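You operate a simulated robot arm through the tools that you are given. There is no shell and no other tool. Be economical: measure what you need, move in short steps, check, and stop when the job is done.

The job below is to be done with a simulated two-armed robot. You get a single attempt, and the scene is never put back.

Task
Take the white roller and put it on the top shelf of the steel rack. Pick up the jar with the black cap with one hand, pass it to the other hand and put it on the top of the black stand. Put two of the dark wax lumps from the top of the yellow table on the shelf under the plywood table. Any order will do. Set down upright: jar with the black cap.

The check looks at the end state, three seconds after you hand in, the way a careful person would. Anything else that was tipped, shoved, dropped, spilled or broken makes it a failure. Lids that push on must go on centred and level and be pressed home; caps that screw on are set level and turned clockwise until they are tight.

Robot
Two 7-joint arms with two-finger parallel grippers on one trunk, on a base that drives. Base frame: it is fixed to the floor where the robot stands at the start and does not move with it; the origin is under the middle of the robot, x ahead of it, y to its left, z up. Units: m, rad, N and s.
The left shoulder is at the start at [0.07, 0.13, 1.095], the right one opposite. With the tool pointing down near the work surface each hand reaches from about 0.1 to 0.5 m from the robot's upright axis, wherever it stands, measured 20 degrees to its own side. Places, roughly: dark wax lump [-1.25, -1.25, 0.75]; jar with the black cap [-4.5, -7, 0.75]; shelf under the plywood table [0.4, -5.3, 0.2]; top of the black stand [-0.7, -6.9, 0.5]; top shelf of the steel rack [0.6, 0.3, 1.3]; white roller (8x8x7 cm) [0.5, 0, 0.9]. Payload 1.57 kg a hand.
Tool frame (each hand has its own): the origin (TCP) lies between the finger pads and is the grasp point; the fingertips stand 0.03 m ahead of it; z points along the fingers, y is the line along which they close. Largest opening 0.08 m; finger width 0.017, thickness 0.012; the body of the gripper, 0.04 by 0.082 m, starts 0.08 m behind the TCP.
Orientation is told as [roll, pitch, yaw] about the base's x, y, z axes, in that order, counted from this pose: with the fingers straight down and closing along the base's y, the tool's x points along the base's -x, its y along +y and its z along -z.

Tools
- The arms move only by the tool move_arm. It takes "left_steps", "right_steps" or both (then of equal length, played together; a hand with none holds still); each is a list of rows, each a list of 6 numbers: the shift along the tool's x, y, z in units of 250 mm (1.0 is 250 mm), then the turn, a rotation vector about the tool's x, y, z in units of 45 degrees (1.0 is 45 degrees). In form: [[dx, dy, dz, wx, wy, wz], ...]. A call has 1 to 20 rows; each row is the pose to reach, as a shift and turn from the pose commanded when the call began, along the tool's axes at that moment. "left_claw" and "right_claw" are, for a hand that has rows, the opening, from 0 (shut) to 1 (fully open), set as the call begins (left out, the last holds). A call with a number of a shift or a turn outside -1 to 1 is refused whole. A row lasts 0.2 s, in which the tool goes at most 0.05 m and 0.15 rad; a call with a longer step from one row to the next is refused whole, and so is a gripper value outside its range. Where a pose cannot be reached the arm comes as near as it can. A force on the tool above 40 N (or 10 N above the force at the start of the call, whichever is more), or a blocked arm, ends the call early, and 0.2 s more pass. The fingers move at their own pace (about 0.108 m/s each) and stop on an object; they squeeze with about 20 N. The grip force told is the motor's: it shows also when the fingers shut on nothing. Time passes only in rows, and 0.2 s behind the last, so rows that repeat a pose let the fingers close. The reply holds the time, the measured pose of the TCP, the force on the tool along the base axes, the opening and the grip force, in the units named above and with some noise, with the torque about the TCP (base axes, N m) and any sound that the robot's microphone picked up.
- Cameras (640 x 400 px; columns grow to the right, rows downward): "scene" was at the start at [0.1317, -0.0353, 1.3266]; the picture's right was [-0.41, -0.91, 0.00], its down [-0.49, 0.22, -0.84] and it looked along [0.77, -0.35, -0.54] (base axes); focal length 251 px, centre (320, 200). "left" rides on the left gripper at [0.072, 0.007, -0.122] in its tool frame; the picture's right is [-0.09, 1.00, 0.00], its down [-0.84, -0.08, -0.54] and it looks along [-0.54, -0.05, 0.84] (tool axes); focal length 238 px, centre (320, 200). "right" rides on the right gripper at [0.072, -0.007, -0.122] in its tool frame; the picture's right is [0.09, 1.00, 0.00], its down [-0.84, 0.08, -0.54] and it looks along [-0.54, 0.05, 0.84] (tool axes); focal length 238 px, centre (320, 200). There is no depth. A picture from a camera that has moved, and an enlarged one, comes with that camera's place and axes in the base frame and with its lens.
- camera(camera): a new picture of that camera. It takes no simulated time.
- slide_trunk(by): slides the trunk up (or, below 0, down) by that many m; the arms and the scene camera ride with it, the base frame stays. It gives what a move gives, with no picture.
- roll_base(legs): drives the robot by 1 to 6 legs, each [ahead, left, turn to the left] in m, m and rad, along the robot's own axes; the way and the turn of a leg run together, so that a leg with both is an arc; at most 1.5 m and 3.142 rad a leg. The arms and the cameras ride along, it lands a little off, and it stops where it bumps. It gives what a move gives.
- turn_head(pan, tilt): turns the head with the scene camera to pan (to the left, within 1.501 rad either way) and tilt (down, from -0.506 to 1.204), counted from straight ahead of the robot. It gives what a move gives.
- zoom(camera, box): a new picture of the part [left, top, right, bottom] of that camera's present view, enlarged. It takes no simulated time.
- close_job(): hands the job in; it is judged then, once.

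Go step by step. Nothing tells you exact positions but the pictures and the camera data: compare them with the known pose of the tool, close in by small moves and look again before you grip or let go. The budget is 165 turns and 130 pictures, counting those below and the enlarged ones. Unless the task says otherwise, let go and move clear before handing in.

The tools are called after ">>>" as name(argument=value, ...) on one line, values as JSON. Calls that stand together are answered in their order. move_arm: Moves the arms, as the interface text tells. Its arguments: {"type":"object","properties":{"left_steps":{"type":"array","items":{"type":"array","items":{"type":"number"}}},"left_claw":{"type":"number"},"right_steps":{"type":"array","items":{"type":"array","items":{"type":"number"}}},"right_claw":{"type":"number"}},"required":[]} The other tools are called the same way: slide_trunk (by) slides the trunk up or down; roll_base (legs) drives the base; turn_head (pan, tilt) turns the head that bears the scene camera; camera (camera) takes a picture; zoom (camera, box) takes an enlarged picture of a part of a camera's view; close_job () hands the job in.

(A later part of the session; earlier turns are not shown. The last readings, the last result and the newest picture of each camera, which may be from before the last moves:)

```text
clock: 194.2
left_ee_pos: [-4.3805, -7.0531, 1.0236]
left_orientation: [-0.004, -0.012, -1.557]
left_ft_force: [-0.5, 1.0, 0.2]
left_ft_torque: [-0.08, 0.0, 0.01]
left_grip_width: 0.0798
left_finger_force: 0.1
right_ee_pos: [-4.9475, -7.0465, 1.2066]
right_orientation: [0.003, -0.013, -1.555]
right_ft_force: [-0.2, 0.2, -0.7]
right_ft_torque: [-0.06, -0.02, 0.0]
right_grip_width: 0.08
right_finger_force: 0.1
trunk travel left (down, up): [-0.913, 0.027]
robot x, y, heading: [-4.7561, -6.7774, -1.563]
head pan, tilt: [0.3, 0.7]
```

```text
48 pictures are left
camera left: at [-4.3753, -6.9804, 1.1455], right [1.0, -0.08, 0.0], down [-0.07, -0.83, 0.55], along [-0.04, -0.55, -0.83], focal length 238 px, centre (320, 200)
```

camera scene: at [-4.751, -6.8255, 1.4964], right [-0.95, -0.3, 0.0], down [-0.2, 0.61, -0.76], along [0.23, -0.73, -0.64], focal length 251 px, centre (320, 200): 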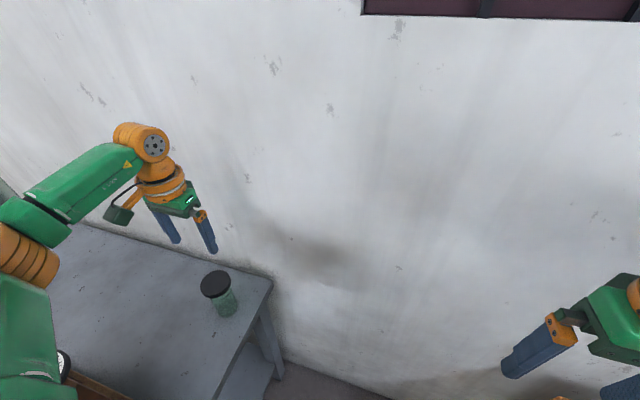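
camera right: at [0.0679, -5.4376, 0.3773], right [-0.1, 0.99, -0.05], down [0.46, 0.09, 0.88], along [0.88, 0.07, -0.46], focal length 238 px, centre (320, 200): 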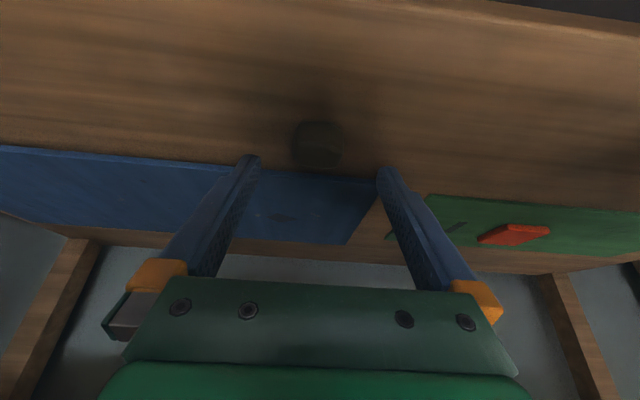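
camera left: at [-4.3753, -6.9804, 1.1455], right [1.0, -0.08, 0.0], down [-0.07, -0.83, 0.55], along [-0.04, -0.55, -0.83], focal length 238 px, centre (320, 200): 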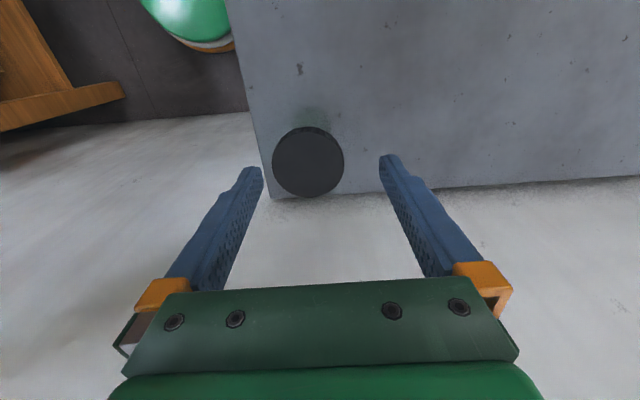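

Still (-4.394,-7.075). I shift -12 mm in x and -21 mm in y, lower to just above the cap, and check centring.

>>> move_arm(left_steps=[[-0.084, -0.052, 0.0, 0, 0, 0], [-0.084, -0.052, 0.12, 0, 0, 0], [-0.084, -0.052, 0.16, 0, 0, 0], [-0.084, -0.052, 0.16, 0, 0, 0]])

>>> camera(camera="left")

```text
clock: 195.2
left_ee_pos: [-4.3913, -7.0812, 0.9807]
left_orientation: [-0.004, -0.005, -1.556]
left_ft_force: [-0.4, -0.2, 0.6]
left_ft_torque: [0.0, 0.03, 0.02]
left_grip_width: 0.0801
left_finger_force: 0.1
right_ee_pos: [-4.9459, -7.0544, 1.2031]
right_orientation: [0.0, -0.006, -1.553]
right_ft_force: [0.1, -0.9, -0.4]
right_ft_torque: [0.0, -0.01, 0.03]
right_grip_width: 0.08
right_finger_force: 0.1
trunk travel left (down, up): [-0.913, 0.027]
robot x, y, heading: [-4.7606, -6.7768, -1.554]
head pan, tilt: [0.3, 0.7]
```

```text
47 pictures are left
camera left: at [-4.3862, -7.0101, 1.103], right [1.0, -0.08, 0.0], down [-0.06, -0.83, 0.55], along [-0.05, -0.54, -0.84], focal length 238 px, centre (320, 200)
```

left: 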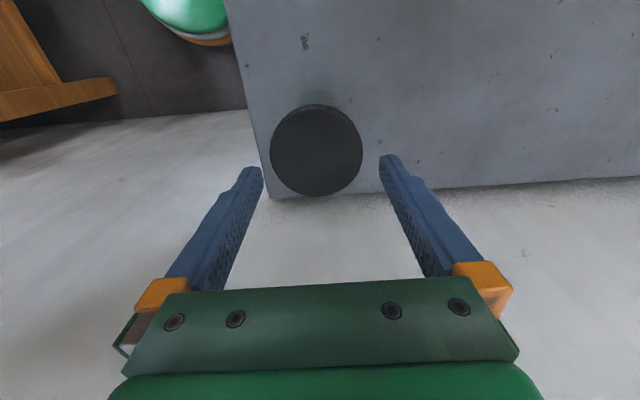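

Nearly centred; I adjust +7 mm in y and -3 mm in x, then descend around the cap slowly to z ≈ 0.91.

>>> move_arm(left_steps=[[0.028, -0.012, 0.0, 0, 0, 0], [0.028, -0.012, 0.08, 0, 0, 0], [0.028, -0.012, 0.14, 0, 0, 0], [0.028, -0.012, 0.14, 0, 0, 0]])

>>> camera(camera="left")

```text
clock: 196.2
left_ee_pos: [-4.3956, -7.0749, 0.9459]
left_orientation: [-0.004, -0.008, -1.558]
left_ft_force: [0.6, -0.1, 0.5]
left_ft_torque: [-0.02, -0.01, 0.0]
left_grip_width: 0.0803
left_finger_force: 0.1
right_ee_pos: [-4.946, -7.0551, 1.205]
right_orientation: [-0.002, -0.006, -1.552]
right_ft_force: [0.8, 0.9, -0.5]
right_ft_torque: [-0.01, 0.01, -0.01]
right_grip_width: 0.0798
right_finger_force: 0.1
trunk travel left (down, up): [-0.913, 0.027]
robot x, y, heading: [-4.7545, -6.7716, -1.559]
head pan, tilt: [0.3, 0.7]
```

```text
46 pictures are left
camera left: at [-4.3897, -7.002, 1.0687], right [1.0, -0.08, 0.0], down [-0.06, -0.83, 0.55], along [-0.05, -0.55, -0.84], focal length 238 px, centre (320, 200)
```

left: 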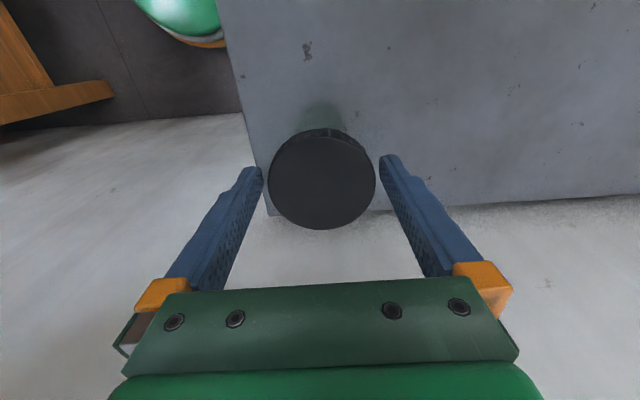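

Cap centred at rows/cols (322,180), exactly on the tool axis, with the tips already beside it. I go down 3.8 cm more and close.

>>> move_arm(left_steps=[[0, 0.004, 0.08, 0, 0, 0], [0, 0.004, 0.15, 0, 0, 0], [0, 0.004, 0.15, 0, 0, 0]])

>>> move_arm(left_steps=[[0, 0, 0, 0, 0, 0], [0, 0, 0, 0, 0, 0], [0, 0, 0, 0, 0, 0]], left_claw=0)

>>> camera(camera="left")

```text
clock: 196.9
left_ee_pos: [-4.394, -7.074, 0.9081]
left_orientation: [-0.005, -0.007, -1.556]
left_ft_force: [0.7, 0.3, -0.1]
left_ft_torque: [-0.04, 0.03, -0.02]
left_grip_width: 0.0801
left_finger_force: 0.0
right_ee_pos: [-4.9466, -7.0545, 1.2053]
right_orientation: [0.0, -0.009, -1.554]
right_ft_force: [-0.8, 0.3, 0.6]
right_ft_torque: [0.0, -0.01, 0.02]
right_grip_width: 0.0799
right_finger_force: 0.0
trunk travel left (down, up): [-0.913, 0.027]
robot x, y, heading: [-4.7592, -6.773, -1.564]
head pan, tilt: [0.3, 0.7]
```

```text
clock: 197.8
left_ee_pos: [-4.395, -7.0744, 0.909]
left_orientation: [-0.002, -0.005, -1.556]
left_ft_force: [-0.8, -0.5, 0.9]
left_ft_torque: [0.01, 0.04, -0.01]
left_grip_width: 0.0697
left_finger_force: 20.2
right_ee_pos: [-4.947, -7.0542, 1.2044]
right_orientation: [0.001, -0.007, -1.555]
right_ft_force: [0.8, -0.4, 0.3]
right_ft_torque: [-0.01, 0.01, 0.0]
right_grip_width: 0.0797
right_finger_force: 0.1
trunk travel left (down, up): [-0.913, 0.027]
robot x, y, heading: [-4.7576, -6.7771, -1.563]
head pan, tilt: [0.3, 0.7]
```

```text
45 pictures are left
camera left: at [-4.3891, -7.0024, 1.0307], right [1.0, -0.08, 0.0], down [-0.06, -0.83, 0.55], along [-0.05, -0.55, -0.84], focal length 238 px, centre (320, 200)
```

left: 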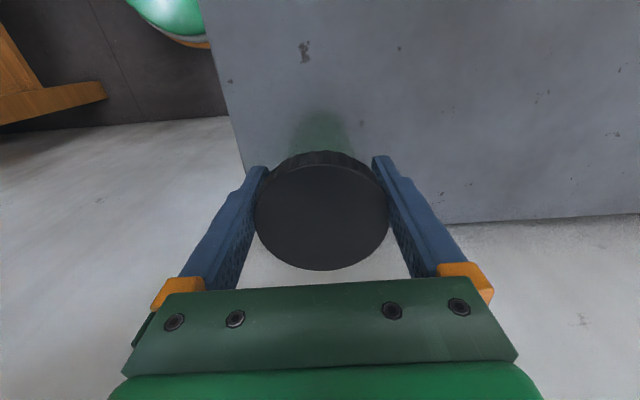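

Gripped at 0.0697. I lift 3 cm and check that the whole jar comes along with its cap.

>>> move_arm(left_steps=[[0, 0, -0.04, 0, 0, 0], [0, 0, -0.08, 0, 0, 0], [0, 0, -0.12, 0, 0, 0], [0, 0, -0.12, 0, 0, 0]])

>>> zoom(camera="scene", box=[100, 160, 340, 360])

```text
clock: 198.8
left_ee_pos: [-4.393, -7.0743, 0.9378]
left_orientation: [-0.003, -0.006, -1.56]
left_ft_force: [-0.5, 0.1, -1.3]
left_ft_torque: [0.04, -0.03, 0.02]
left_grip_width: 0.0697
left_finger_force: 20.0
right_ee_pos: [-4.9458, -7.0548, 1.2043]
right_orientation: [-0.001, -0.005, -1.553]
right_ft_force: [-0.7, -0.4, 0.7]
right_ft_torque: [-0.02, 0.01, -0.02]
right_grip_width: 0.0801
right_finger_force: 0.0
trunk travel left (down, up): [-0.913, 0.027]
robot x, y, heading: [-4.7577, -6.7749, -1.564]
head pan, tilt: [0.3, 0.7]
```

```text
2.00 times, centred on (220, 260) of scene
camera zoom: at [-4.731, -6.9043, 1.4964], right [-0.95, -0.3, 0.0], down [-0.2, 0.61, -0.76], along [0.23, -0.73, -0.64], focal length 502 px, centre (520, 80)
```

zoom: 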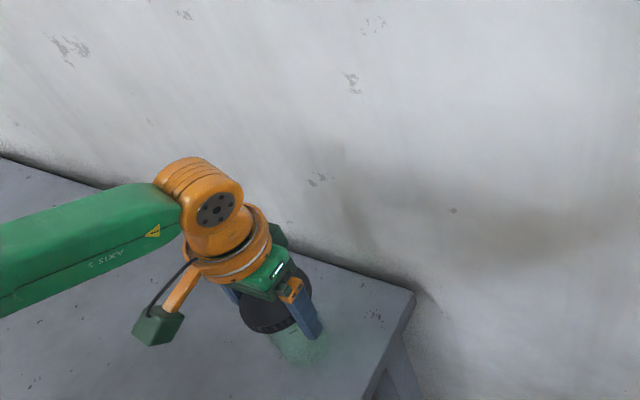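

The glass appears still under the cap. I raise 7 cm more and verify.

>>> move_arm(left_steps=[[0, 0, -0.1, 0, 0, 0], [0, 0, -0.2, 0, 0, 0], [0, 0, -0.28, 0, 0, 0], [0, 0, -0.28, 0, 0, 0]])

>>> zoom(camera="scene", box=[100, 160, 340, 360])

```text
clock: 199.8
left_ee_pos: [-4.3936, -7.0728, 1.0095]
left_orientation: [-0.005, -0.006, -1.555]
left_ft_force: [-0.6, 0.3, -1.7]
left_ft_torque: [0.04, 0.0, -0.02]
left_grip_width: 0.0695
left_finger_force: 19.9
right_ee_pos: [-4.9464, -7.0545, 1.2041]
right_orientation: [0.0, -0.008, -1.553]
right_ft_force: [-0.5, 0.1, -0.2]
right_ft_torque: [-0.02, 0.02, 0.0]
right_grip_width: 0.0798
right_finger_force: 0.1
trunk travel left (down, up): [-0.913, 0.027]
robot x, y, heading: [-4.7576, -6.7729, -1.561]
head pan, tilt: [0.3, 0.7]
```

```text
2.00 times, centred on (220, 260) of scene
camera zoom: at [-4.7311, -6.9042, 1.4964], right [-0.95, -0.3, 0.0], down [-0.2, 0.61, -0.76], along [0.23, -0.73, -0.64], focal length 502 px, centre (520, 80)
```

zoom: 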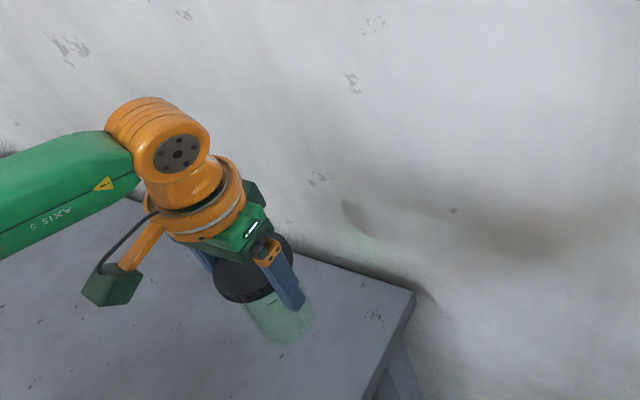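

The whole jar hangs from the left hand. I bring it to the robot's front over the gap, raise it, and back the base out into the open.

>>> move_arm(left_steps=[[0, 0, -0.15, 0, 0, 0], [0.06, -0.1, -0.25, 0, 0, 0], [0.13, -0.22, -0.32, 0, 0, 0], [0.2, -0.36, -0.36, 0, 0, 0], [0.27, -0.5, -0.38, 0, 0, 0], [0.34, -0.62, -0.4, 0, 0, 0], [0.4, -0.72, -0.4, 0, 0, 0]])

>>> roll_base(legs=[[-0.9, -0.02, 0]])

>>> turn_head(pan=0.2, tilt=0.75)

>>> camera(camera="scene")

```text
clock: 201.3
left_ee_pos: [-4.5756, -7.0106, 1.121]
left_orientation: [-0.003, -0.005, -1.558]
left_ft_force: [-0.6, 0.3, -2.8]
left_ft_torque: [-0.01, -0.01, -0.02]
left_grip_width: 0.0696
left_finger_force: 20.0
left hand out of reach, approached as far as the arm can: row 6, 7
right_ee_pos: [-4.9469, -7.0562, 1.2033]
right_orientation: [0.003, -0.006, -1.555]
right_ft_force: [-0.6, -0.3, -0.3]
right_ft_torque: [0.06, -0.02, 0.02]
right_grip_width: 0.0801
right_finger_force: 0.0
trunk travel left (down, up): [-0.913, 0.027]
robot x, y, heading: [-4.7542, -6.7722, -1.567]
head pan, tilt: [0.3, 0.7]
```

```text
clock: 206.1
left_ee_pos: [-4.6019, -6.1181, 1.1204]
left_orientation: [-0.004, -0.003, -1.558]
left_ft_force: [0.1, -0.2, -2.3]
left_ft_torque: [-0.01, 0.02, 0.0]
left_grip_width: 0.0692
left_finger_force: 20.0
right_ee_pos: [-4.9728, -6.1619, 1.2039]
right_orientation: [-0.001, -0.004, -1.556]
right_ft_force: [-0.6, 0.5, -0.6]
right_ft_torque: [-0.01, 0.01, -0.03]
right_grip_width: 0.0803
right_finger_force: 0.1
trunk travel left (down, up): [-0.913, 0.027]
robot x, y, heading: [-4.7832, -5.8822, -1.56]
head pan, tilt: [0.3, 0.7]
```

```text
clock: 206.7
left_ee_pos: [-4.6014, -6.1166, 1.1215]
left_orientation: [-0.003, -0.004, -1.558]
left_ft_force: [-1.0, 0.1, -1.8]
left_ft_torque: [0.03, 0.0, -0.01]
left_grip_width: 0.0695
left_finger_force: 20.0
right_ee_pos: [-4.9721, -6.1612, 1.2046]
right_orientation: [-0.001, -0.005, -1.556]
right_ft_force: [0.0, 0.0, 0.7]
right_ft_torque: [0.03, 0.02, 0.0]
right_grip_width: 0.0801
right_finger_force: 0.0
trunk travel left (down, up): [-0.913, 0.027]
robot x, y, heading: [-4.7863, -5.8821, -1.562]
head pan, tilt: [0.201, 0.75]
```

```text
42 pictures are left
camera scene: at [-4.7669, -6.0114, 1.4921], right [-0.98, -0.21, 0.0], down [-0.14, 0.67, -0.73], along [0.15, -0.72, -0.68], focal length 251 px, centre (320, 200)
```

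scene: 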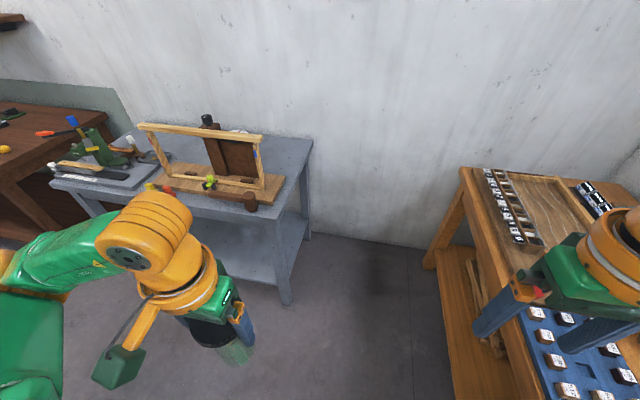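

The jar is safe in the left hand. I drive back along the aisle to in front of the black stand, then do the hand-over there.

>>> roll_base(legs=[[0.05, 1.5, 0], [0, 1.5, 0], [0, 1.15, 0]])

>>> turn_head(pan=0, tilt=0.6)

>>> camera(camera="scene")

```text
refused: leg 1 is longer than a leg can be; nothing moved
```

```text
clock: 207.5
left_ee_pos: [-4.6007, -6.1152, 1.1209]
left_orientation: [-0.004, -0.004, -1.559]
left_ft_force: [-0.8, 0.2, -1.9]
left_ft_torque: [0.0, 0.03, 0.04]
left_grip_width: 0.0696
left_finger_force: 20.0
right_ee_pos: [-4.9726, -6.1611, 1.2051]
right_orientation: [0.001, -0.008, -1.555]
right_ft_force: [-0.4, 0.5, 0.6]
right_ft_torque: [0.0, -0.01, 0.01]
right_grip_width: 0.0799
right_finger_force: 0.0
trunk travel left (down, up): [-0.913, 0.027]
robot x, y, heading: [-4.7841, -5.8819, -1.558]
head pan, tilt: [0.0, 0.6]
```

```text
41 pictures are left
camera scene: at [-4.7834, -6.0183, 1.505], right [-1.0, -0.01, 0.0], down [0.0, 0.57, -0.82], along [0.01, -0.82, -0.57], focal length 251 px, centre (320, 200)
```

scene: 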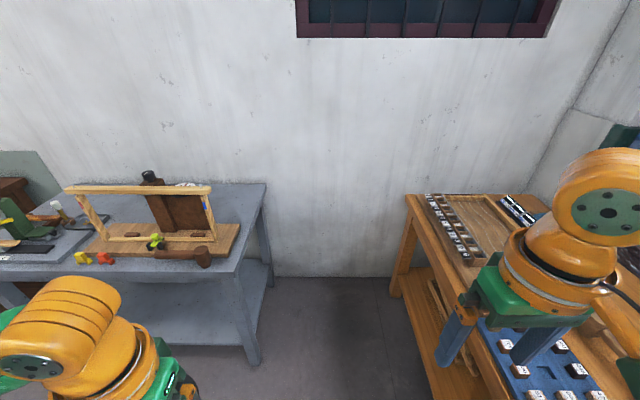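

The leg was a bit too long; same drive in three 1.4 m legs.

>>> roll_base(legs=[[0, 1.4, 0], [0, 1.4, 0], [0, 1.38, 0]])

>>> camera(camera="scene")

```text
clock: 227.6
left_ee_pos: [-0.4114, -6.135, 1.1213]
left_orientation: [-0.005, -0.002, -1.569]
left_ft_force: [0.5, 0.6, -1.4]
left_ft_torque: [-0.02, -0.01, 0.0]
left_grip_width: 0.0687
left_finger_force: 19.9
right_ee_pos: [-0.7842, -6.1756, 1.2034]
right_orientation: [0.001, -0.007, -1.563]
right_ft_force: [0.0, -0.4, 0.4]
right_ft_torque: [0.02, -0.03, 0.01]
right_grip_width: 0.0801
right_finger_force: 0.0
trunk travel left (down, up): [-0.913, 0.027]
robot x, y, heading: [-0.5903, -5.8977, -1.576]
head pan, tilt: [0.0, 0.6]
```

```text
40 pictures are left
camera scene: at [-0.5934, -6.0347, 1.505], right [-1.0, 0.0, 0.0], down [0.0, 0.57, -0.82], along [0.0, -0.82, -0.57], focal length 251 px, centre (320, 200)
```

scene: 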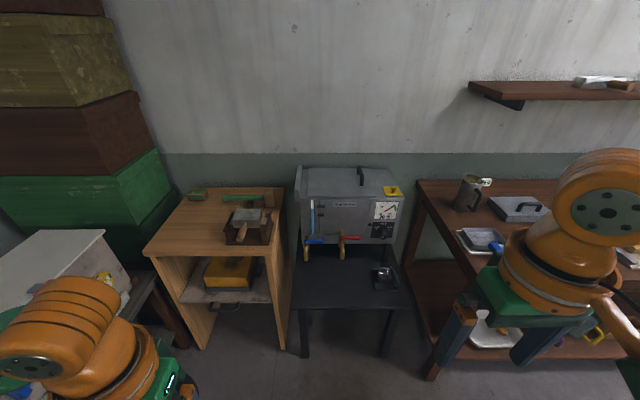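

I'm in front of the stand (top 0.50, front edge y ≈ -6.67). For the hand-over I bring the jar to the robot's middle, and lower and yaw the right hand 45° so it can grip the glass from the side below the left fingers.

>>> move_arm(left_steps=[[-0.142, -0.1, 0, 0, 0, 0], [-0.284, -0.21, 0, 0, 0, 0], [-0.426, -0.32, 0, 0, 0, 0], [-0.568, -0.43, 0, 0, 0, 0], [-0.71, -0.54, 0, 0, 0, 0], [-0.852, -0.634, 0, 0, 0, 0]], right_steps=[[0, 0, 0.11, 0, 0, -0.17], [0, 0, 0.22, 0, 0, -0.34], [0, 0, 0.33, 0, 0, -0.51], [0, 0, 0.44, 0, 0, -0.68], [0, 0, 0.55, 0, 0, -0.85], [-0.1, 0, 0.636, 0, 0, -1.0]])

>>> camera(camera="scene")

```text
clock: 229.0
left_ee_pos: [-0.5734, -6.3514, 1.1194]
left_orientation: [0.001, -0.003, -1.574]
left_ft_force: [0.2, -0.6, -1.3]
left_ft_torque: [0.0, 0.02, -0.01]
left_grip_width: 0.0689
left_finger_force: 19.6
right_ee_pos: [-0.7867, -6.2056, 1.0437]
right_orientation: [-0.002, -0.005, -0.776]
right_ft_force: [-1.0, -0.8, 0.4]
right_ft_torque: [0.01, -0.02, 0.02]
right_grip_width: 0.0801
right_finger_force: 0.1
trunk travel left (down, up): [-0.913, 0.027]
robot x, y, heading: [-0.5919, -5.8983, -1.577]
head pan, tilt: [0.0, 0.6]
```

```text
39 pictures are left
camera scene: at [-0.5958, -6.0382, 1.5047], right [-1.0, 0.0, 0.0], down [0.0, 0.57, -0.82], along [0.0, -0.82, -0.57], focal length 251 px, centre (320, 200)
```

scene: 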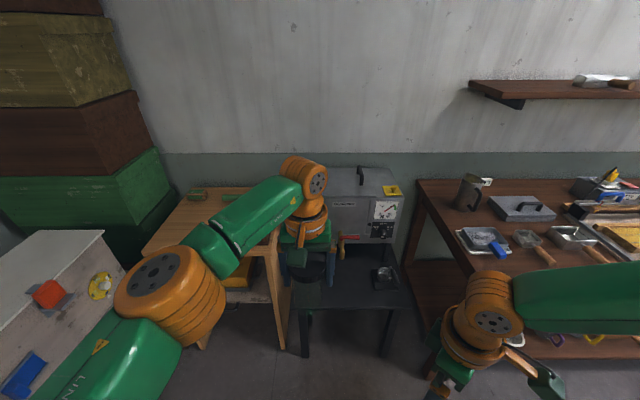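

Now I pitch the right hand forward by 75° in two calls.

>>> move_arm(right_steps=[[0, 0, 0, 0, -0.18, 0], [0, 0, 0, 0, -0.36, 0], [0, 0, 0, 0, -0.54, 0], [0, 0, 0, 0, -0.72, 0], [0, 0, 0, 0, -0.9, 0], [0, 0, 0, 0, -1.0, 0]])

>>> move_arm(right_steps=[[0, 0, 0, 0, -0.18, 0], [0, 0, 0, 0, -0.36, 0], [0, 0, 0, 0, -0.54, 0], [0, 0, 0, 0, -0.667, 0], [0, 0, 0, 0, -0.667, 0]])

>>> camera(camera="right")

```text
clock: 230.4
left_ee_pos: [-0.5718, -6.3495, 1.1217]
left_orientation: [-0.005, -0.002, -1.569]
left_ft_force: [-0.5, -0.4, -1.7]
left_ft_torque: [-0.01, 0.02, -0.01]
left_grip_width: 0.069
left_finger_force: 19.9
right_ee_pos: [-0.7826, -6.2019, 1.0459]
right_orientation: [-0.006, -0.792, -0.772]
right_ft_force: [0.4, 1.2, -0.6]
right_ft_torque: [-0.01, 0.01, 0.02]
right_grip_width: 0.08
right_finger_force: 0.0
trunk travel left (down, up): [-0.913, 0.027]
robot x, y, heading: [-0.5895, -5.9008, -1.575]
head pan, tilt: [0.0, 0.6]
```

```text
clock: 231.6
left_ee_pos: [-0.5723, -6.3482, 1.1217]
left_orientation: [-0.004, -0.005, -1.57]
left_ft_force: [-0.1, -0.3, -1.1]
left_ft_torque: [0.04, -0.04, 0.01]
left_grip_width: 0.0689
left_finger_force: 20.7
right_ee_pos: [-0.7838, -6.2016, 1.0458]
right_orientation: [-0.021, -1.314, -0.758]
right_ft_force: [-1.1, -0.4, -0.7]
right_ft_torque: [0.03, -0.02, 0.0]
right_grip_width: 0.08
right_finger_force: 0.0
trunk travel left (down, up): [-0.913, 0.027]
robot x, y, heading: [-0.5921, -5.8998, -1.579]
head pan, tilt: [0.0, 0.6]
```

```text
38 pictures are left
camera right: at [-0.8854, -6.11, 1.0072], right [0.68, 0.72, -0.09], down [-0.17, 0.28, 0.95], along [0.71, -0.63, 0.31], focal length 238 px, centre (320, 200)
```

right: 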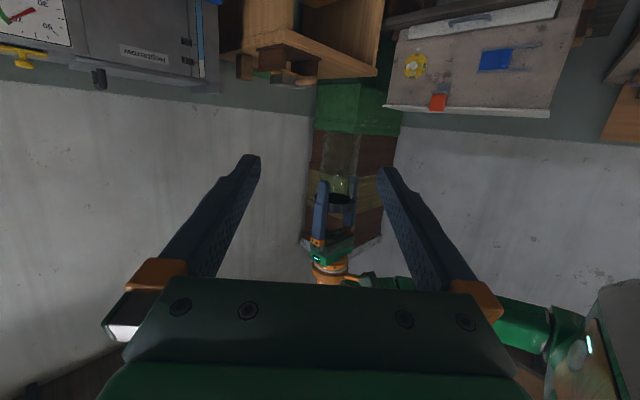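

The jar is in view between the right fingers, 25 cm ahead and 4 cm to the side. I shift sideways and go half the way, then check.

>>> move_arm(right_steps=[[0, 0.15, 0, 0, 0, 0], [-0.038, 0.156, 0.145, 0, 0, 0], [-0.076, 0.156, 0.29, 0, 0, 0], [-0.122, 0.156, 0.464, 0, 0, 0], [-0.122, 0.156, 0.464, 0, 0, 0]])

>>> camera(camera="right")

>>> camera(camera="scene")

```text
clock: 232.8
left_ee_pos: [-0.5719, -6.348, 1.1207]
left_orientation: [-0.002, -0.006, -1.568]
left_ft_force: [-0.3, 0.6, -1.5]
left_ft_torque: [0.0, -0.02, -0.01]
left_grip_width: 0.0687
left_finger_force: 20.5
right_ee_pos: [-0.6717, -6.2577, 1.0438]
right_orientation: [-0.016, -1.315, -0.763]
right_ft_force: [0.1, 0.9, 0.5]
right_ft_torque: [0.02, -0.01, 0.04]
right_grip_width: 0.0799
right_finger_force: 0.0
trunk travel left (down, up): [-0.913, 0.027]
robot x, y, heading: [-0.5921, -5.8975, -1.572]
head pan, tilt: [0.0, 0.6]
```

```text
37 pictures are left
camera right: at [-0.7737, -6.1667, 1.006], right [0.68, 0.73, -0.09], down [-0.17, 0.28, 0.95], along [0.71, -0.63, 0.31], focal length 238 px, centre (320, 200)
```

right: 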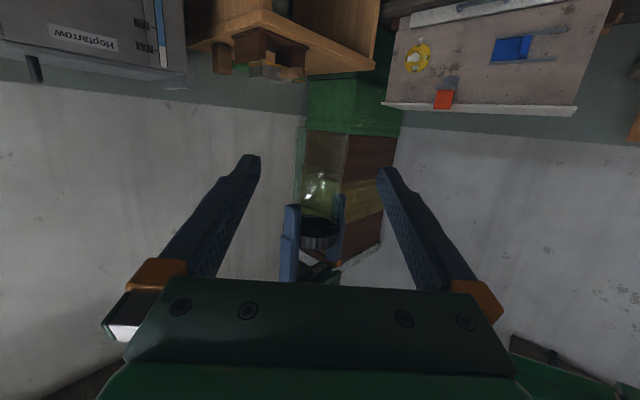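

```text
36 pictures are left
camera scene: at [-0.5927, -6.0347, 1.505], right [-1.0, 0.0, 0.0], down [0.0, 0.57, -0.82], along [0.0, -0.82, -0.57], focal length 251 px, centre (320, 200)
```

scene: 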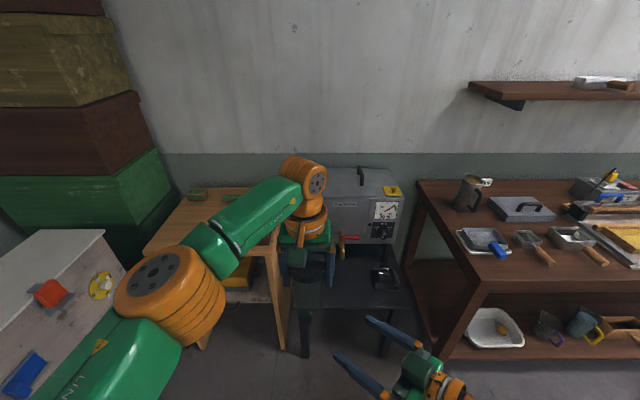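

The jar is centred. I advance 9 cm and check again before the last 4 cm.

>>> move_arm(right_steps=[[-0.03, 0.012, 0.116, 0, 0, 0], [-0.061, 0.012, 0.232, 0, 0, 0], [-0.091, 0.012, 0.348, 0, 0, 0], [-0.091, 0.012, 0.348, 0, 0, 0]])

>>> camera(camera="right")

```text
clock: 233.8
left_ee_pos: [-0.5714, -6.3489, 1.1211]
left_orientation: [-0.003, -0.003, -1.57]
left_ft_force: [0.5, -0.1, -0.8]
left_ft_torque: [0.05, -0.01, -0.04]
left_grip_width: 0.0689
left_finger_force: 19.9
right_ee_pos: [-0.6048, -6.3208, 1.0425]
right_orientation: [-0.017, -1.314, -0.762]
right_ft_force: [-0.4, -0.2, 0.5]
right_ft_torque: [0.0, 0.02, 0.01]
right_grip_width: 0.0798
right_finger_force: 0.2
trunk travel left (down, up): [-0.913, 0.027]
robot x, y, heading: [-0.5921, -5.8976, -1.572]
head pan, tilt: [0.0, 0.6]
```

```text
35 pictures are left
camera right: at [-0.7071, -6.2282, 1.0047], right [0.68, 0.72, -0.09], down [-0.16, 0.28, 0.95], along [0.71, -0.63, 0.31], focal length 238 px, centre (320, 200)
```

right: 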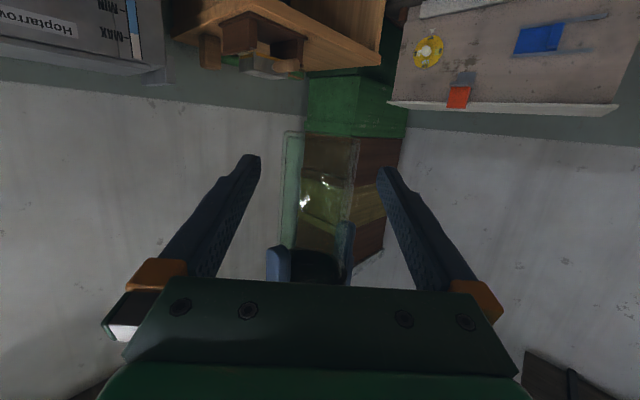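

Centred; 4.3 cm remain. I go in and close the right fingers on the glass.

>>> move_arm(right_steps=[[-0.022, 0.006, 0.083, 0, 0, 0], [-0.043, 0.006, 0.164, 0, 0, 0], [-0.043, 0.006, 0.164, 0, 0, 0]])

>>> move_arm(right_steps=[[0, 0, 0, 0, 0, 0], [0, 0, 0, 0, 0, 0], [0, 0, 0, 0, 0, 0]], right_claw=0)

>>> camera(camera="right")

>>> zoom(camera="scene", box=[220, 140, 460, 340])

```text
clock: 234.6
left_ee_pos: [-0.5712, -6.3504, 1.1224]
left_orientation: [-0.003, -0.006, -1.57]
left_ft_force: [-0.5, 0.3, -0.8]
left_ft_torque: [0.0, -0.01, 0.0]
left_grip_width: 0.0687
left_finger_force: 19.5
right_ee_pos: [-0.5743, -6.3476, 1.043]
right_orientation: [-0.019, -1.315, -0.762]
right_ft_force: [0.2, -0.3, 0.5]
right_ft_torque: [-0.03, 0.0, 0.01]
right_grip_width: 0.0798
right_finger_force: 0.0
trunk travel left (down, up): [-0.913, 0.027]
robot x, y, heading: [-0.5954, -5.8953, -1.576]
head pan, tilt: [0.0, 0.6]
```

```text
clock: 235.4
left_ee_pos: [-0.5707, -6.3488, 1.1217]
left_orientation: [-0.002, -0.002, -1.57]
left_ft_force: [6.7, 10.5, 0.7]
left_ft_torque: [0.25, -0.17, 0.03]
left_grip_width: 0.0685
left_finger_force: 20.0
right_ee_pos: [-0.5757, -6.3481, 1.0432]
right_orientation: [-0.018, -1.316, -0.763]
right_ft_force: [-6.3, -10.0, -0.6]
right_ft_torque: [0.5, -0.36, -0.07]
right_grip_width: 0.0578
right_finger_force: 19.8
trunk travel left (down, up): [-0.913, 0.027]
robot x, y, heading: [-0.5907, -5.8984, -1.572]
head pan, tilt: [0.0, 0.6]
```

```text
34 pictures are left
camera right: at [-0.677, -6.2558, 1.0052], right [0.68, 0.72, -0.09], down [-0.16, 0.28, 0.95], along [0.71, -0.63, 0.31], focal length 238 px, centre (320, 200)
```

right: 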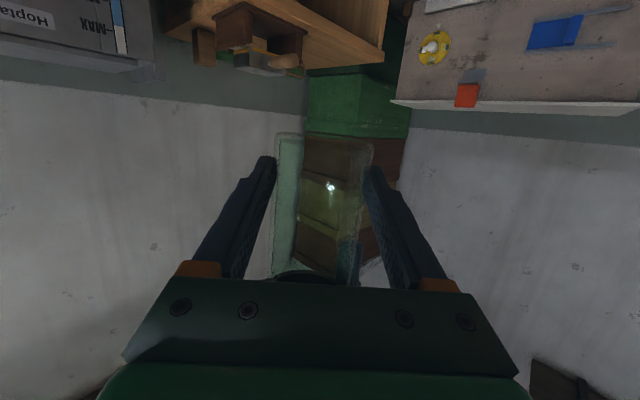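

```text
2.00 times, centred on (340, 240) of scene
camera zoom: at [-0.5928, -6.0349, 1.505], right [-1.0, 0.0, 0.0], down [0.0, 0.57, -0.82], along [0.0, -0.82, -0.57], focal length 502 px, centre (280, 120)
```

zoom: 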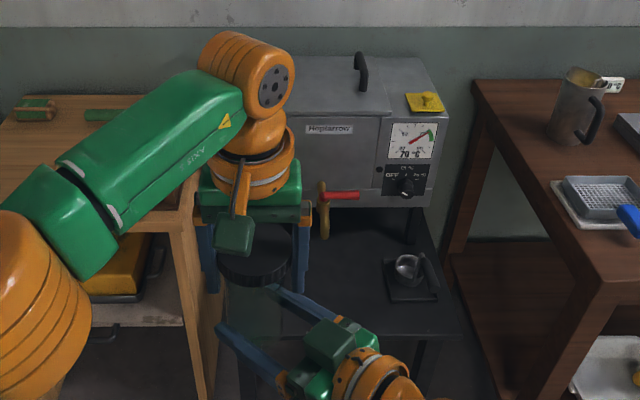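

The right hand holds the glass (0.058); there is a ~12 N sideways strain between the hands. I ease the right hand 3 mm that way before letting the left go.

>>> move_arm(right_steps=[[0, -0.008, 0, 0, 0, 0], [0, -0.014, 0, 0, 0, 0]])

```text
clock: 236.0
left_ee_pos: [-0.5692, -6.3496, 1.1218]
left_orientation: [-0.005, -0.007, -1.569]
left_ft_force: [2.9, -6.3, 2.1]
left_ft_torque: [-0.4, 0.08, 0.02]
left_grip_width: 0.0689
left_finger_force: 19.8
right_ee_pos: [-0.5754, -6.3484, 1.0425]
right_orientation: [-0.011, -1.313, -0.765]
right_ft_force: [-2.1, 5.3, -1.5]
right_ft_torque: [0.03, -0.31, 0.04]
right_grip_width: 0.0579
right_finger_force: 20.0
trunk travel left (down, up): [-0.913, 0.027]
robot x, y, heading: [-0.593, -5.8952, -1.577]
head pan, tilt: [0.0, 0.6]
```

The strain is down to about 6 N. The left opens and rises clear.

>>> move_arm(left_steps=[[0, 0, 0, 0, 0, 0], [0, 0, 0, 0, 0, 0], [0, 0, 0, 0, 0, 0]], left_claw=1)

>>> camera(camera="left")

```text
clock: 236.8
left_ee_pos: [-0.571, -6.3485, 1.1217]
left_orientation: [-0.003, -0.002, -1.571]
left_ft_force: [-0.3, 0.6, 0.3]
left_ft_torque: [-0.01, -0.04, -0.02]
left_grip_width: 0.0801
left_finger_force: 0.1
right_ee_pos: [-0.5764, -6.3514, 1.0441]
right_orientation: [-0.016, -1.314, -0.761]
right_ft_force: [0.0, -0.2, -0.3]
right_ft_torque: [0.03, 0.0, 0.01]
right_grip_width: 0.0547
right_finger_force: 20.0
trunk travel left (down, up): [-0.913, 0.027]
robot x, y, heading: [-0.5934, -5.9002, -1.572]
head pan, tilt: [0.0, 0.6]
```

```text
32 pictures are left
camera left: at [-0.5645, -6.2773, 1.2438], right [1.0, -0.09, 0.0], down [-0.07, -0.83, 0.55], along [-0.05, -0.54, -0.84], focal length 238 px, centre (320, 200)
```

left: 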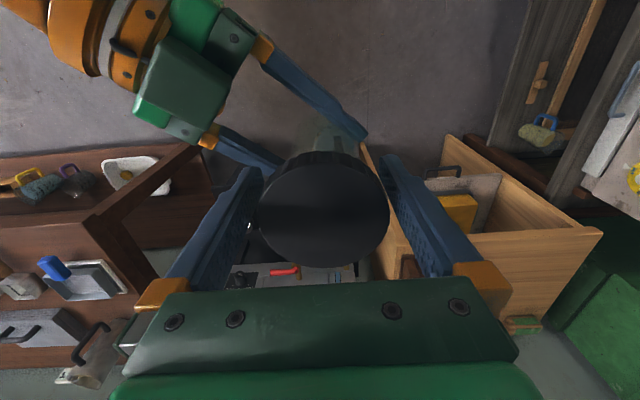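

The right hand alone holds the jar (0.055). I lift the left hand straight up and away, then inspect the jar.

>>> move_arm(left_steps=[[0, 0, -0.1, 0, 0, 0], [0, 0, -0.25, 0, 0, 0], [0, 0, -0.4, 0, 0, 0], [0.1, 0.12, -0.45, 0, 0, 0], [0.2, 0.26, -0.45, 0, 0, 0], [0.3, 0.42, -0.45, 0, 0, 0], [0.35, 0.6, -0.45, 0, 0, 0]])

>>> camera(camera="scene")

>>> camera(camera="right")

```text
clock: 238.4
left_ee_pos: [-0.4168, -6.26, 1.2324]
left_orientation: [-0.007, -0.004, -1.566]
left_ft_force: [1.0, -0.1, -0.1]
left_ft_torque: [-0.03, 0.02, -0.01]
left_grip_width: 0.08
left_finger_force: 0.1
left hand out of reach, approached as far as the arm can: row 2, 3
right_ee_pos: [-0.5761, -6.349, 1.0446]
right_orientation: [-0.023, -1.312, -0.754]
right_ft_force: [0.2, 0.0, 0.2]
right_ft_torque: [0.0, 0.02, -0.01]
right_grip_width: 0.0544
right_finger_force: 19.8
trunk travel left (down, up): [-0.913, 0.027]
robot x, y, heading: [-0.592, -5.8948, -1.576]
head pan, tilt: [0.0, 0.6]
```

```text
31 pictures are left
camera scene: at [-0.5897, -6.0339, 1.5051], right [-1.0, 0.0, 0.0], down [0.0, 0.56, -0.83], along [0.0, -0.83, -0.56], focal length 251 px, centre (320, 200)
```

scene: 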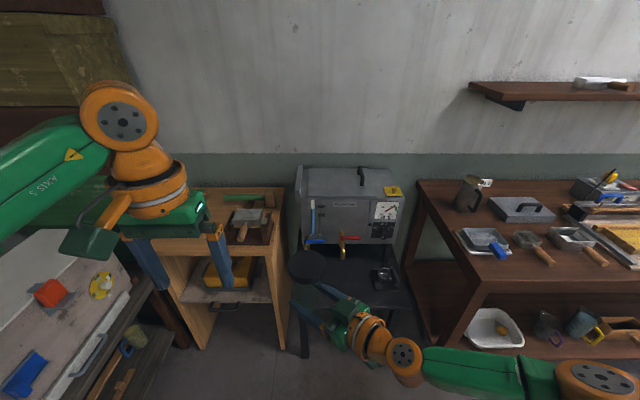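

```text
30 pictures are left
camera right: at [-0.6766, -6.2578, 1.0067], right [0.68, 0.72, -0.1], down [-0.16, 0.28, 0.95], along [0.71, -0.63, 0.31], focal length 238 px, centre (320, 200)
```

right: 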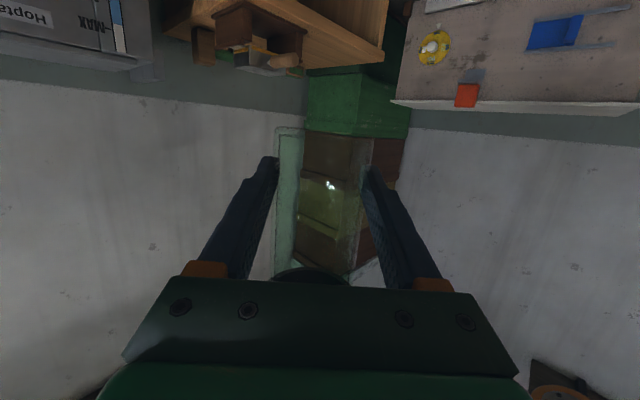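

The left hand is clear and the jar hangs in the right hand. I zoom to check that it stands upright.

>>> zoom(camera="scene", box=[260, 230, 420, 370])

>>> camera(camera="left")

```text
2.86 times, centred on (340, 300) of scene
camera zoom: at [-0.5897, -6.0339, 1.5051], right [-1.0, 0.0, 0.0], down [0.0, 0.56, -0.83], along [0.0, -0.83, -0.56], focal length 718 px, centre (263, -86)
```

zoom: 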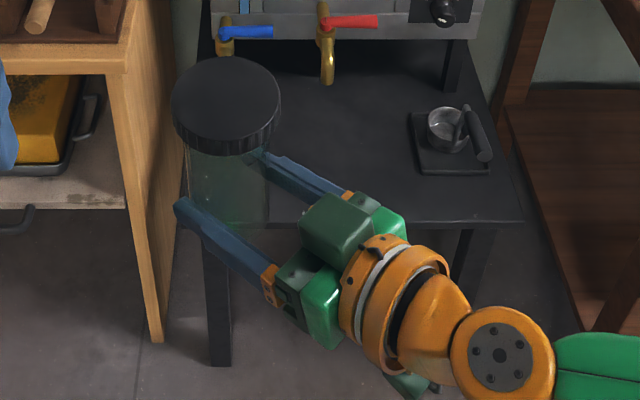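

```text
28 pictures are left
camera left: at [-0.4105, -6.1898, 1.3545], right [1.0, -0.09, -0.01], down [-0.07, -0.83, 0.55], along [-0.05, -0.54, -0.84], focal length 238 px, centre (320, 200)
```

left: 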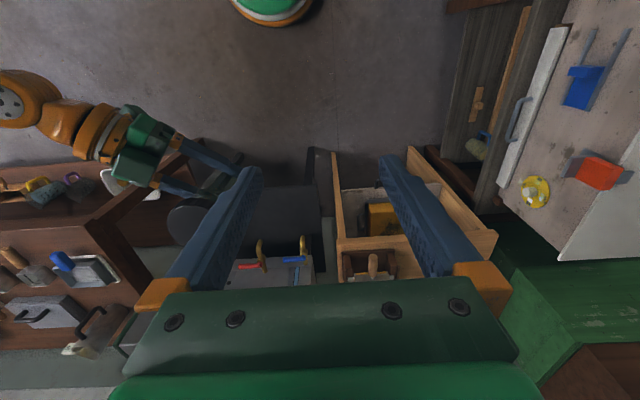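

The jar is upright. I turn the right hand to point straight at the stand (yaw -47°) while moving it a bit right and ahead, so its camera stays clear of the stand's edge.

>>> move_arm(right_steps=[[0.01, -0.08, -0.04, 0.16, 0, 0.042], [0.022, -0.16, -0.08, 0.33, 0, 0.086], [0.034, -0.25, -0.13, 0.5, 0, 0.131], [0.046, -0.34, -0.175, 0.67, 0, 0.175], [0.058, -0.42, -0.22, 0.84, 0, 0.22], [0.069, -0.506, -0.262, 1.0, 0, 0.262], [0.069, -0.506, -0.262, 1.0, 0, 0.262]])

>>> camera(camera="scene")

```text
clock: 240.0
left_ee_pos: [-0.4196, -6.2616, 1.2317]
left_orientation: [-0.005, -0.004, -1.569]
left_ft_force: [-0.9, 0.1, 0.5]
left_ft_torque: [0.01, -0.01, -0.06]
left_grip_width: 0.0801
left_finger_force: 0.0
right_ee_pos: [-0.7149, -6.3922, 1.0439]
right_orientation: [-0.014, -1.316, -1.578]
right_ft_force: [-0.2, -0.1, 0.1]
right_ft_torque: [0.02, -0.02, 0.0]
right_grip_width: 0.0543
right_finger_force: 20.3
trunk travel left (down, up): [-0.913, 0.027]
robot x, y, heading: [-0.5945, -5.8966, -1.575]
head pan, tilt: [0.0, 0.6]
```

```text
27 pictures are left
camera scene: at [-0.5929, -6.0352, 1.505], right [-1.0, 0.0, 0.0], down [0.0, 0.57, -0.82], along [0.0, -0.82, -0.57], focal length 251 px, centre (320, 200)
```

scene: 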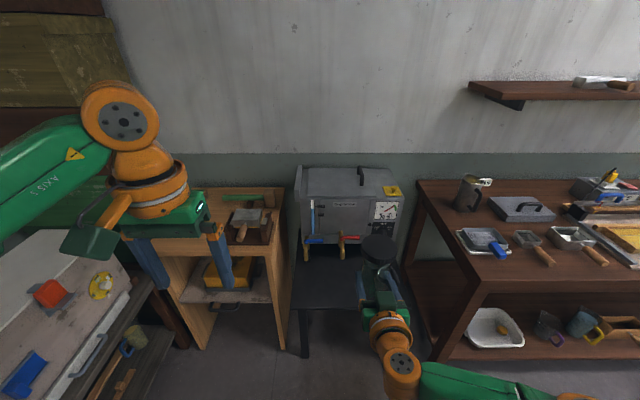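

The hand now points straight at the stand. Before lowering the trunk I look left to see how near the left arm is to the crate there.

>>> turn_head(pan=0.9, tilt=0.6)

>>> camera(camera="scene")

```text
clock: 241.2
left_ee_pos: [-0.4202, -6.2636, 1.2313]
left_orientation: [-0.002, -0.003, -1.568]
left_ft_force: [0.7, -0.8, -0.7]
left_ft_torque: [0.0, 0.0, 0.0]
left_grip_width: 0.0798
left_finger_force: 0.2
right_ee_pos: [-0.7149, -6.3929, 1.0432]
right_orientation: [-0.015, -1.316, -1.577]
right_ft_force: [1.0, -0.2, -0.1]
right_ft_torque: [0.04, 0.01, 0.01]
right_grip_width: 0.0542
right_finger_force: 20.2
trunk travel left (down, up): [-0.913, 0.027]
robot x, y, heading: [-0.5938, -5.8966, -1.575]
head pan, tilt: [0.901, 0.6]
```

```text
26 pictures are left
camera scene: at [-0.5235, -6.0019, 1.505], right [-0.62, -0.78, 0.0], down [-0.44, 0.35, -0.82], along [0.64, -0.51, -0.57], focal length 251 px, centre (320, 200)
```

scene: 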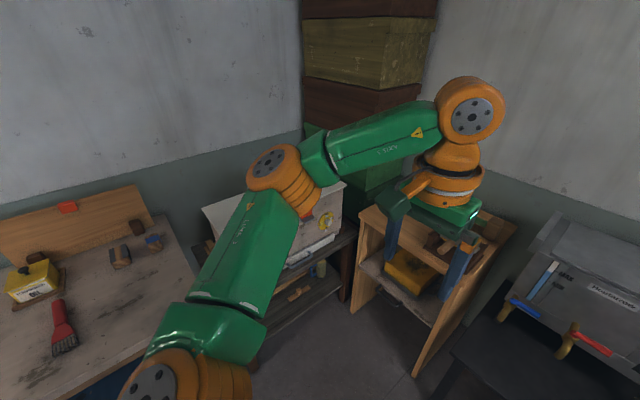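

The left elbow (x ≈ -0.1, z ≈ 1.23) clears the crate (x ≥ 0.05). I shift the base 7 cm right, centre the jar more, then lower trunk and right arm in front of the stand.

>>> roll_base(legs=[[0, -0.07, 0]])

>>> move_arm(right_steps=[[0, 0.15, 0, 0, 0, 0], [0, 0.28, 0, 0, 0, 0], [0, 0.28, 0, 0, 0, 0]])

>>> slide_trunk(by=-0.28)

>>> move_arm(right_steps=[[0.13, 0, 0.034, 0, 0, 0], [0.26, 0, 0.068, 0, 0, 0], [0.39, 0, 0.102, 0, 0, 0], [0.52, 0, 0.137, 0, 0, 0], [0.65, 0, 0.171, 0, 0, 0]])

>>> turn_head(pan=-0.3, tilt=0.75)

>>> camera(camera="scene")

```text
clock: 242.2
left_ee_pos: [-0.4819, -6.2626, 1.2306]
left_orientation: [-0.012, -0.002, -1.569]
left_ft_force: [0.1, 0.1, -0.7]
left_ft_torque: [-0.04, 0.07, -0.02]
left_grip_width: 0.0802
left_finger_force: 0.1
right_ee_pos: [-0.7764, -6.3921, 1.045]
right_orientation: [-0.045, -1.316, -1.546]
right_ft_force: [0.3, -1.4, -0.3]
right_ft_torque: [0.03, 0.01, -0.07]
right_grip_width: 0.0545
right_finger_force: 20.3
trunk travel left (down, up): [-0.913, 0.027]
robot x, y, heading: [-0.6628, -5.8994, -1.58]
head pan, tilt: [0.901, 0.6]
```

```text
clock: 243.0
left_ee_pos: [-0.4906, -6.2617, 1.2324]
left_orientation: [-0.004, -0.003, -1.568]
left_ft_force: [-1.1, -0.4, -0.4]
left_ft_torque: [0.02, -0.02, -0.01]
left_grip_width: 0.08
left_finger_force: 0.0
right_ee_pos: [-0.7158, -6.3924, 1.0439]
right_orientation: [-0.013, -1.316, -1.579]
right_ft_force: [-0.5, 0.0, -0.2]
right_ft_torque: [0.01, 0.01, 0.01]
right_grip_width: 0.0548
right_finger_force: 19.9
trunk travel left (down, up): [-0.913, 0.027]
robot x, y, heading: [-0.6643, -5.8995, -1.571]
head pan, tilt: [0.901, 0.6]
```

```text
clock: 245.8
left_ee_pos: [-0.4893, -6.2621, 0.9511]
left_orientation: [-0.003, -0.003, -1.568]
left_ft_force: [0.2, -0.5, -0.8]
left_ft_torque: [0.0, 0.01, 0.01]
left_grip_width: 0.08
left_finger_force: 0.2
right_ee_pos: [-0.7143, -6.3919, 0.7641]
right_orientation: [-0.013, -1.318, -1.575]
right_ft_force: [0.3, -0.2, 0.2]
right_ft_torque: [0.01, 0.02, -0.02]
right_grip_width: 0.0543
right_finger_force: 19.7
trunk travel left (down, up): [-0.633, 0.307]
robot x, y, heading: [-0.6622, -5.9017, -1.573]
head pan, tilt: [0.901, 0.6]
```

```text
clock: 247.0
left_ee_pos: [-0.4884, -6.2619, 0.9529]
left_orientation: [-0.005, -0.004, -1.566]
left_ft_force: [-0.7, 0.6, 0.3]
left_ft_torque: [0.02, -0.01, 0.04]
left_grip_width: 0.0799
left_finger_force: 0.0
right_ee_pos: [-0.7131, -6.3927, 0.609]
right_orientation: [-0.008, -1.313, -1.581]
right_ft_force: [0.4, 0.0, -0.8]
right_ft_torque: [-0.02, 0.02, 0.0]
right_grip_width: 0.0543
right_finger_force: 20.6
right hand out of reach, approached as far as the arm can: row 5
trunk travel left (down, up): [-0.633, 0.307]
robot x, y, heading: [-0.6623, -5.8958, -1.572]
head pan, tilt: [0.901, 0.6]
```

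```text
clock: 248.4
left_ee_pos: [-0.4905, -6.2615, 0.953]
left_orientation: [-0.004, -0.005, -1.567]
left_ft_force: [0.2, 0.3, -0.7]
left_ft_torque: [0.03, 0.02, 0.01]
left_grip_width: 0.0798
left_finger_force: 0.0
right_ee_pos: [-0.715, -6.3935, 0.6103]
right_orientation: [-0.013, -1.316, -1.578]
right_ft_force: [0.2, 0.8, 0.1]
right_ft_torque: [0.0, 0.01, 0.01]
right_grip_width: 0.0544
right_finger_force: 19.9
trunk travel left (down, up): [-0.633, 0.307]
robot x, y, heading: [-0.6609, -5.8927, -1.572]
head pan, tilt: [-0.3, 0.75]
```

```text
25 pictures are left
camera scene: at [-0.6872, -6.0254, 1.2121], right [-0.95, 0.3, 0.0], down [0.2, 0.65, -0.73], along [-0.22, -0.7, -0.68], focal length 251 px, centre (320, 200)
```

scene: 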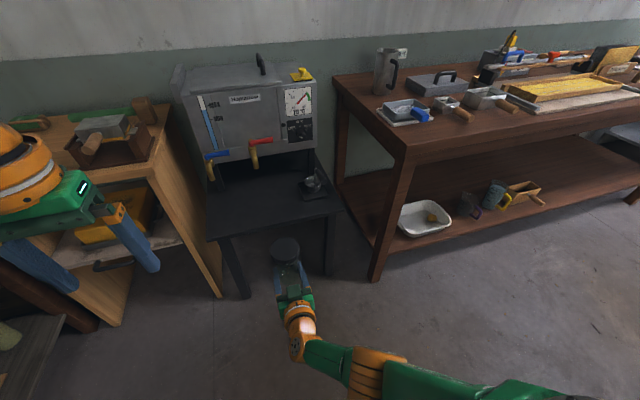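

Jar clear in front of the stand. I lower the trunk 6 cm so the jar's bottom is ~2 cm above the stand top (cap below the taps), draw the left hand back, and drive ahead.

>>> move_arm(left_steps=[[0.15, 0, 0, 0, 0, 0], [0.3, 0, 0, 0, 0, 0], [0.4, 0, 0, 0, 0, 0]])

>>> slide_trunk(by=-0.055)

>>> roll_base(legs=[[0.2, 0, 0]])

>>> camera(camera="scene")

>>> camera(camera="right")

```text
clock: 249.2
left_ee_pos: [-0.4899, -6.1619, 0.9507]
left_orientation: [-0.004, -0.005, -1.569]
left_ft_force: [-0.1, 0.7, -0.1]
left_ft_torque: [-0.01, -0.01, 0.01]
left_grip_width: 0.08
left_finger_force: 0.0
right_ee_pos: [-0.7144, -6.3921, 0.6099]
right_orientation: [-0.012, -1.316, -1.576]
right_ft_force: [-0.1, 0.5, 1.1]
right_ft_torque: [0.05, 0.0, 0.0]
right_grip_width: 0.0547
right_finger_force: 20.0
trunk travel left (down, up): [-0.633, 0.307]
robot x, y, heading: [-0.6631, -5.8964, -1.574]
head pan, tilt: [-0.3, 0.75]
```

```text
clock: 250.2
left_ee_pos: [-0.4898, -6.1616, 0.8949]
left_orientation: [-0.003, -0.002, -1.569]
left_ft_force: [0.7, -0.3, -0.1]
left_ft_torque: [0.0, -0.02, 0.02]
left_grip_width: 0.0798
left_finger_force: 0.0
right_ee_pos: [-0.7154, -6.3928, 0.5552]
right_orientation: [-0.014, -1.316, -1.576]
right_ft_force: [0.2, -0.7, -0.5]
right_ft_torque: [0.01, 0.01, -0.02]
right_grip_width: 0.0542
right_finger_force: 20.1
trunk travel left (down, up): [-0.578, 0.362]
robot x, y, heading: [-0.6611, -5.8994, -1.57]
head pan, tilt: [-0.3, 0.75]
```

```text
clock: 251.8
left_ee_pos: [-0.4928, -6.3616, 0.8967]
left_orientation: [-0.003, -0.005, -1.573]
left_ft_force: [0.0, 0.7, 0.1]
left_ft_torque: [0.04, 0.01, -0.03]
left_grip_width: 0.0797
left_finger_force: 0.1
right_ee_pos: [-0.7184, -6.5921, 0.5546]
right_orientation: [-0.013, -1.316, -1.581]
right_ft_force: [-0.8, 0.0, -0.4]
right_ft_torque: [0.03, 0.01, 0.03]
right_grip_width: 0.0541
right_finger_force: 20.2
trunk travel left (down, up): [-0.578, 0.362]
robot x, y, heading: [-0.6632, -6.0981, -1.573]
head pan, tilt: [-0.3, 0.75]
```

```text
24 pictures are left
camera scene: at [-0.6889, -6.224, 1.1571], right [-0.95, 0.3, 0.0], down [0.21, 0.65, -0.73], along [-0.22, -0.7, -0.68], focal length 251 px, centre (320, 200)
```

scene: 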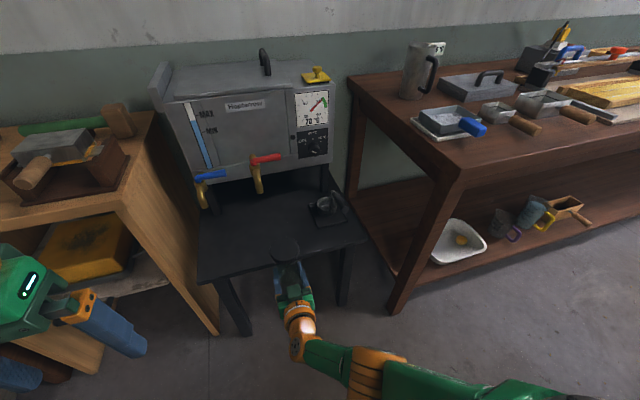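

```text
23 pictures are left
camera right: at [-0.7213, -6.4542, 0.5165], right [1.0, 0.0, -0.09], down [0.09, 0.31, 0.95], along [0.03, -0.95, 0.31], focal length 238 px, centre (320, 200)
```

right: 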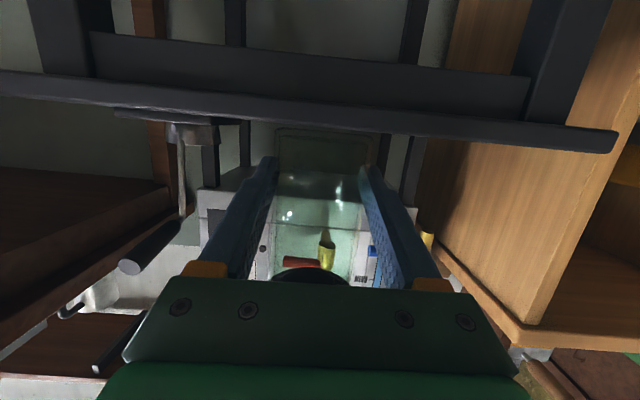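

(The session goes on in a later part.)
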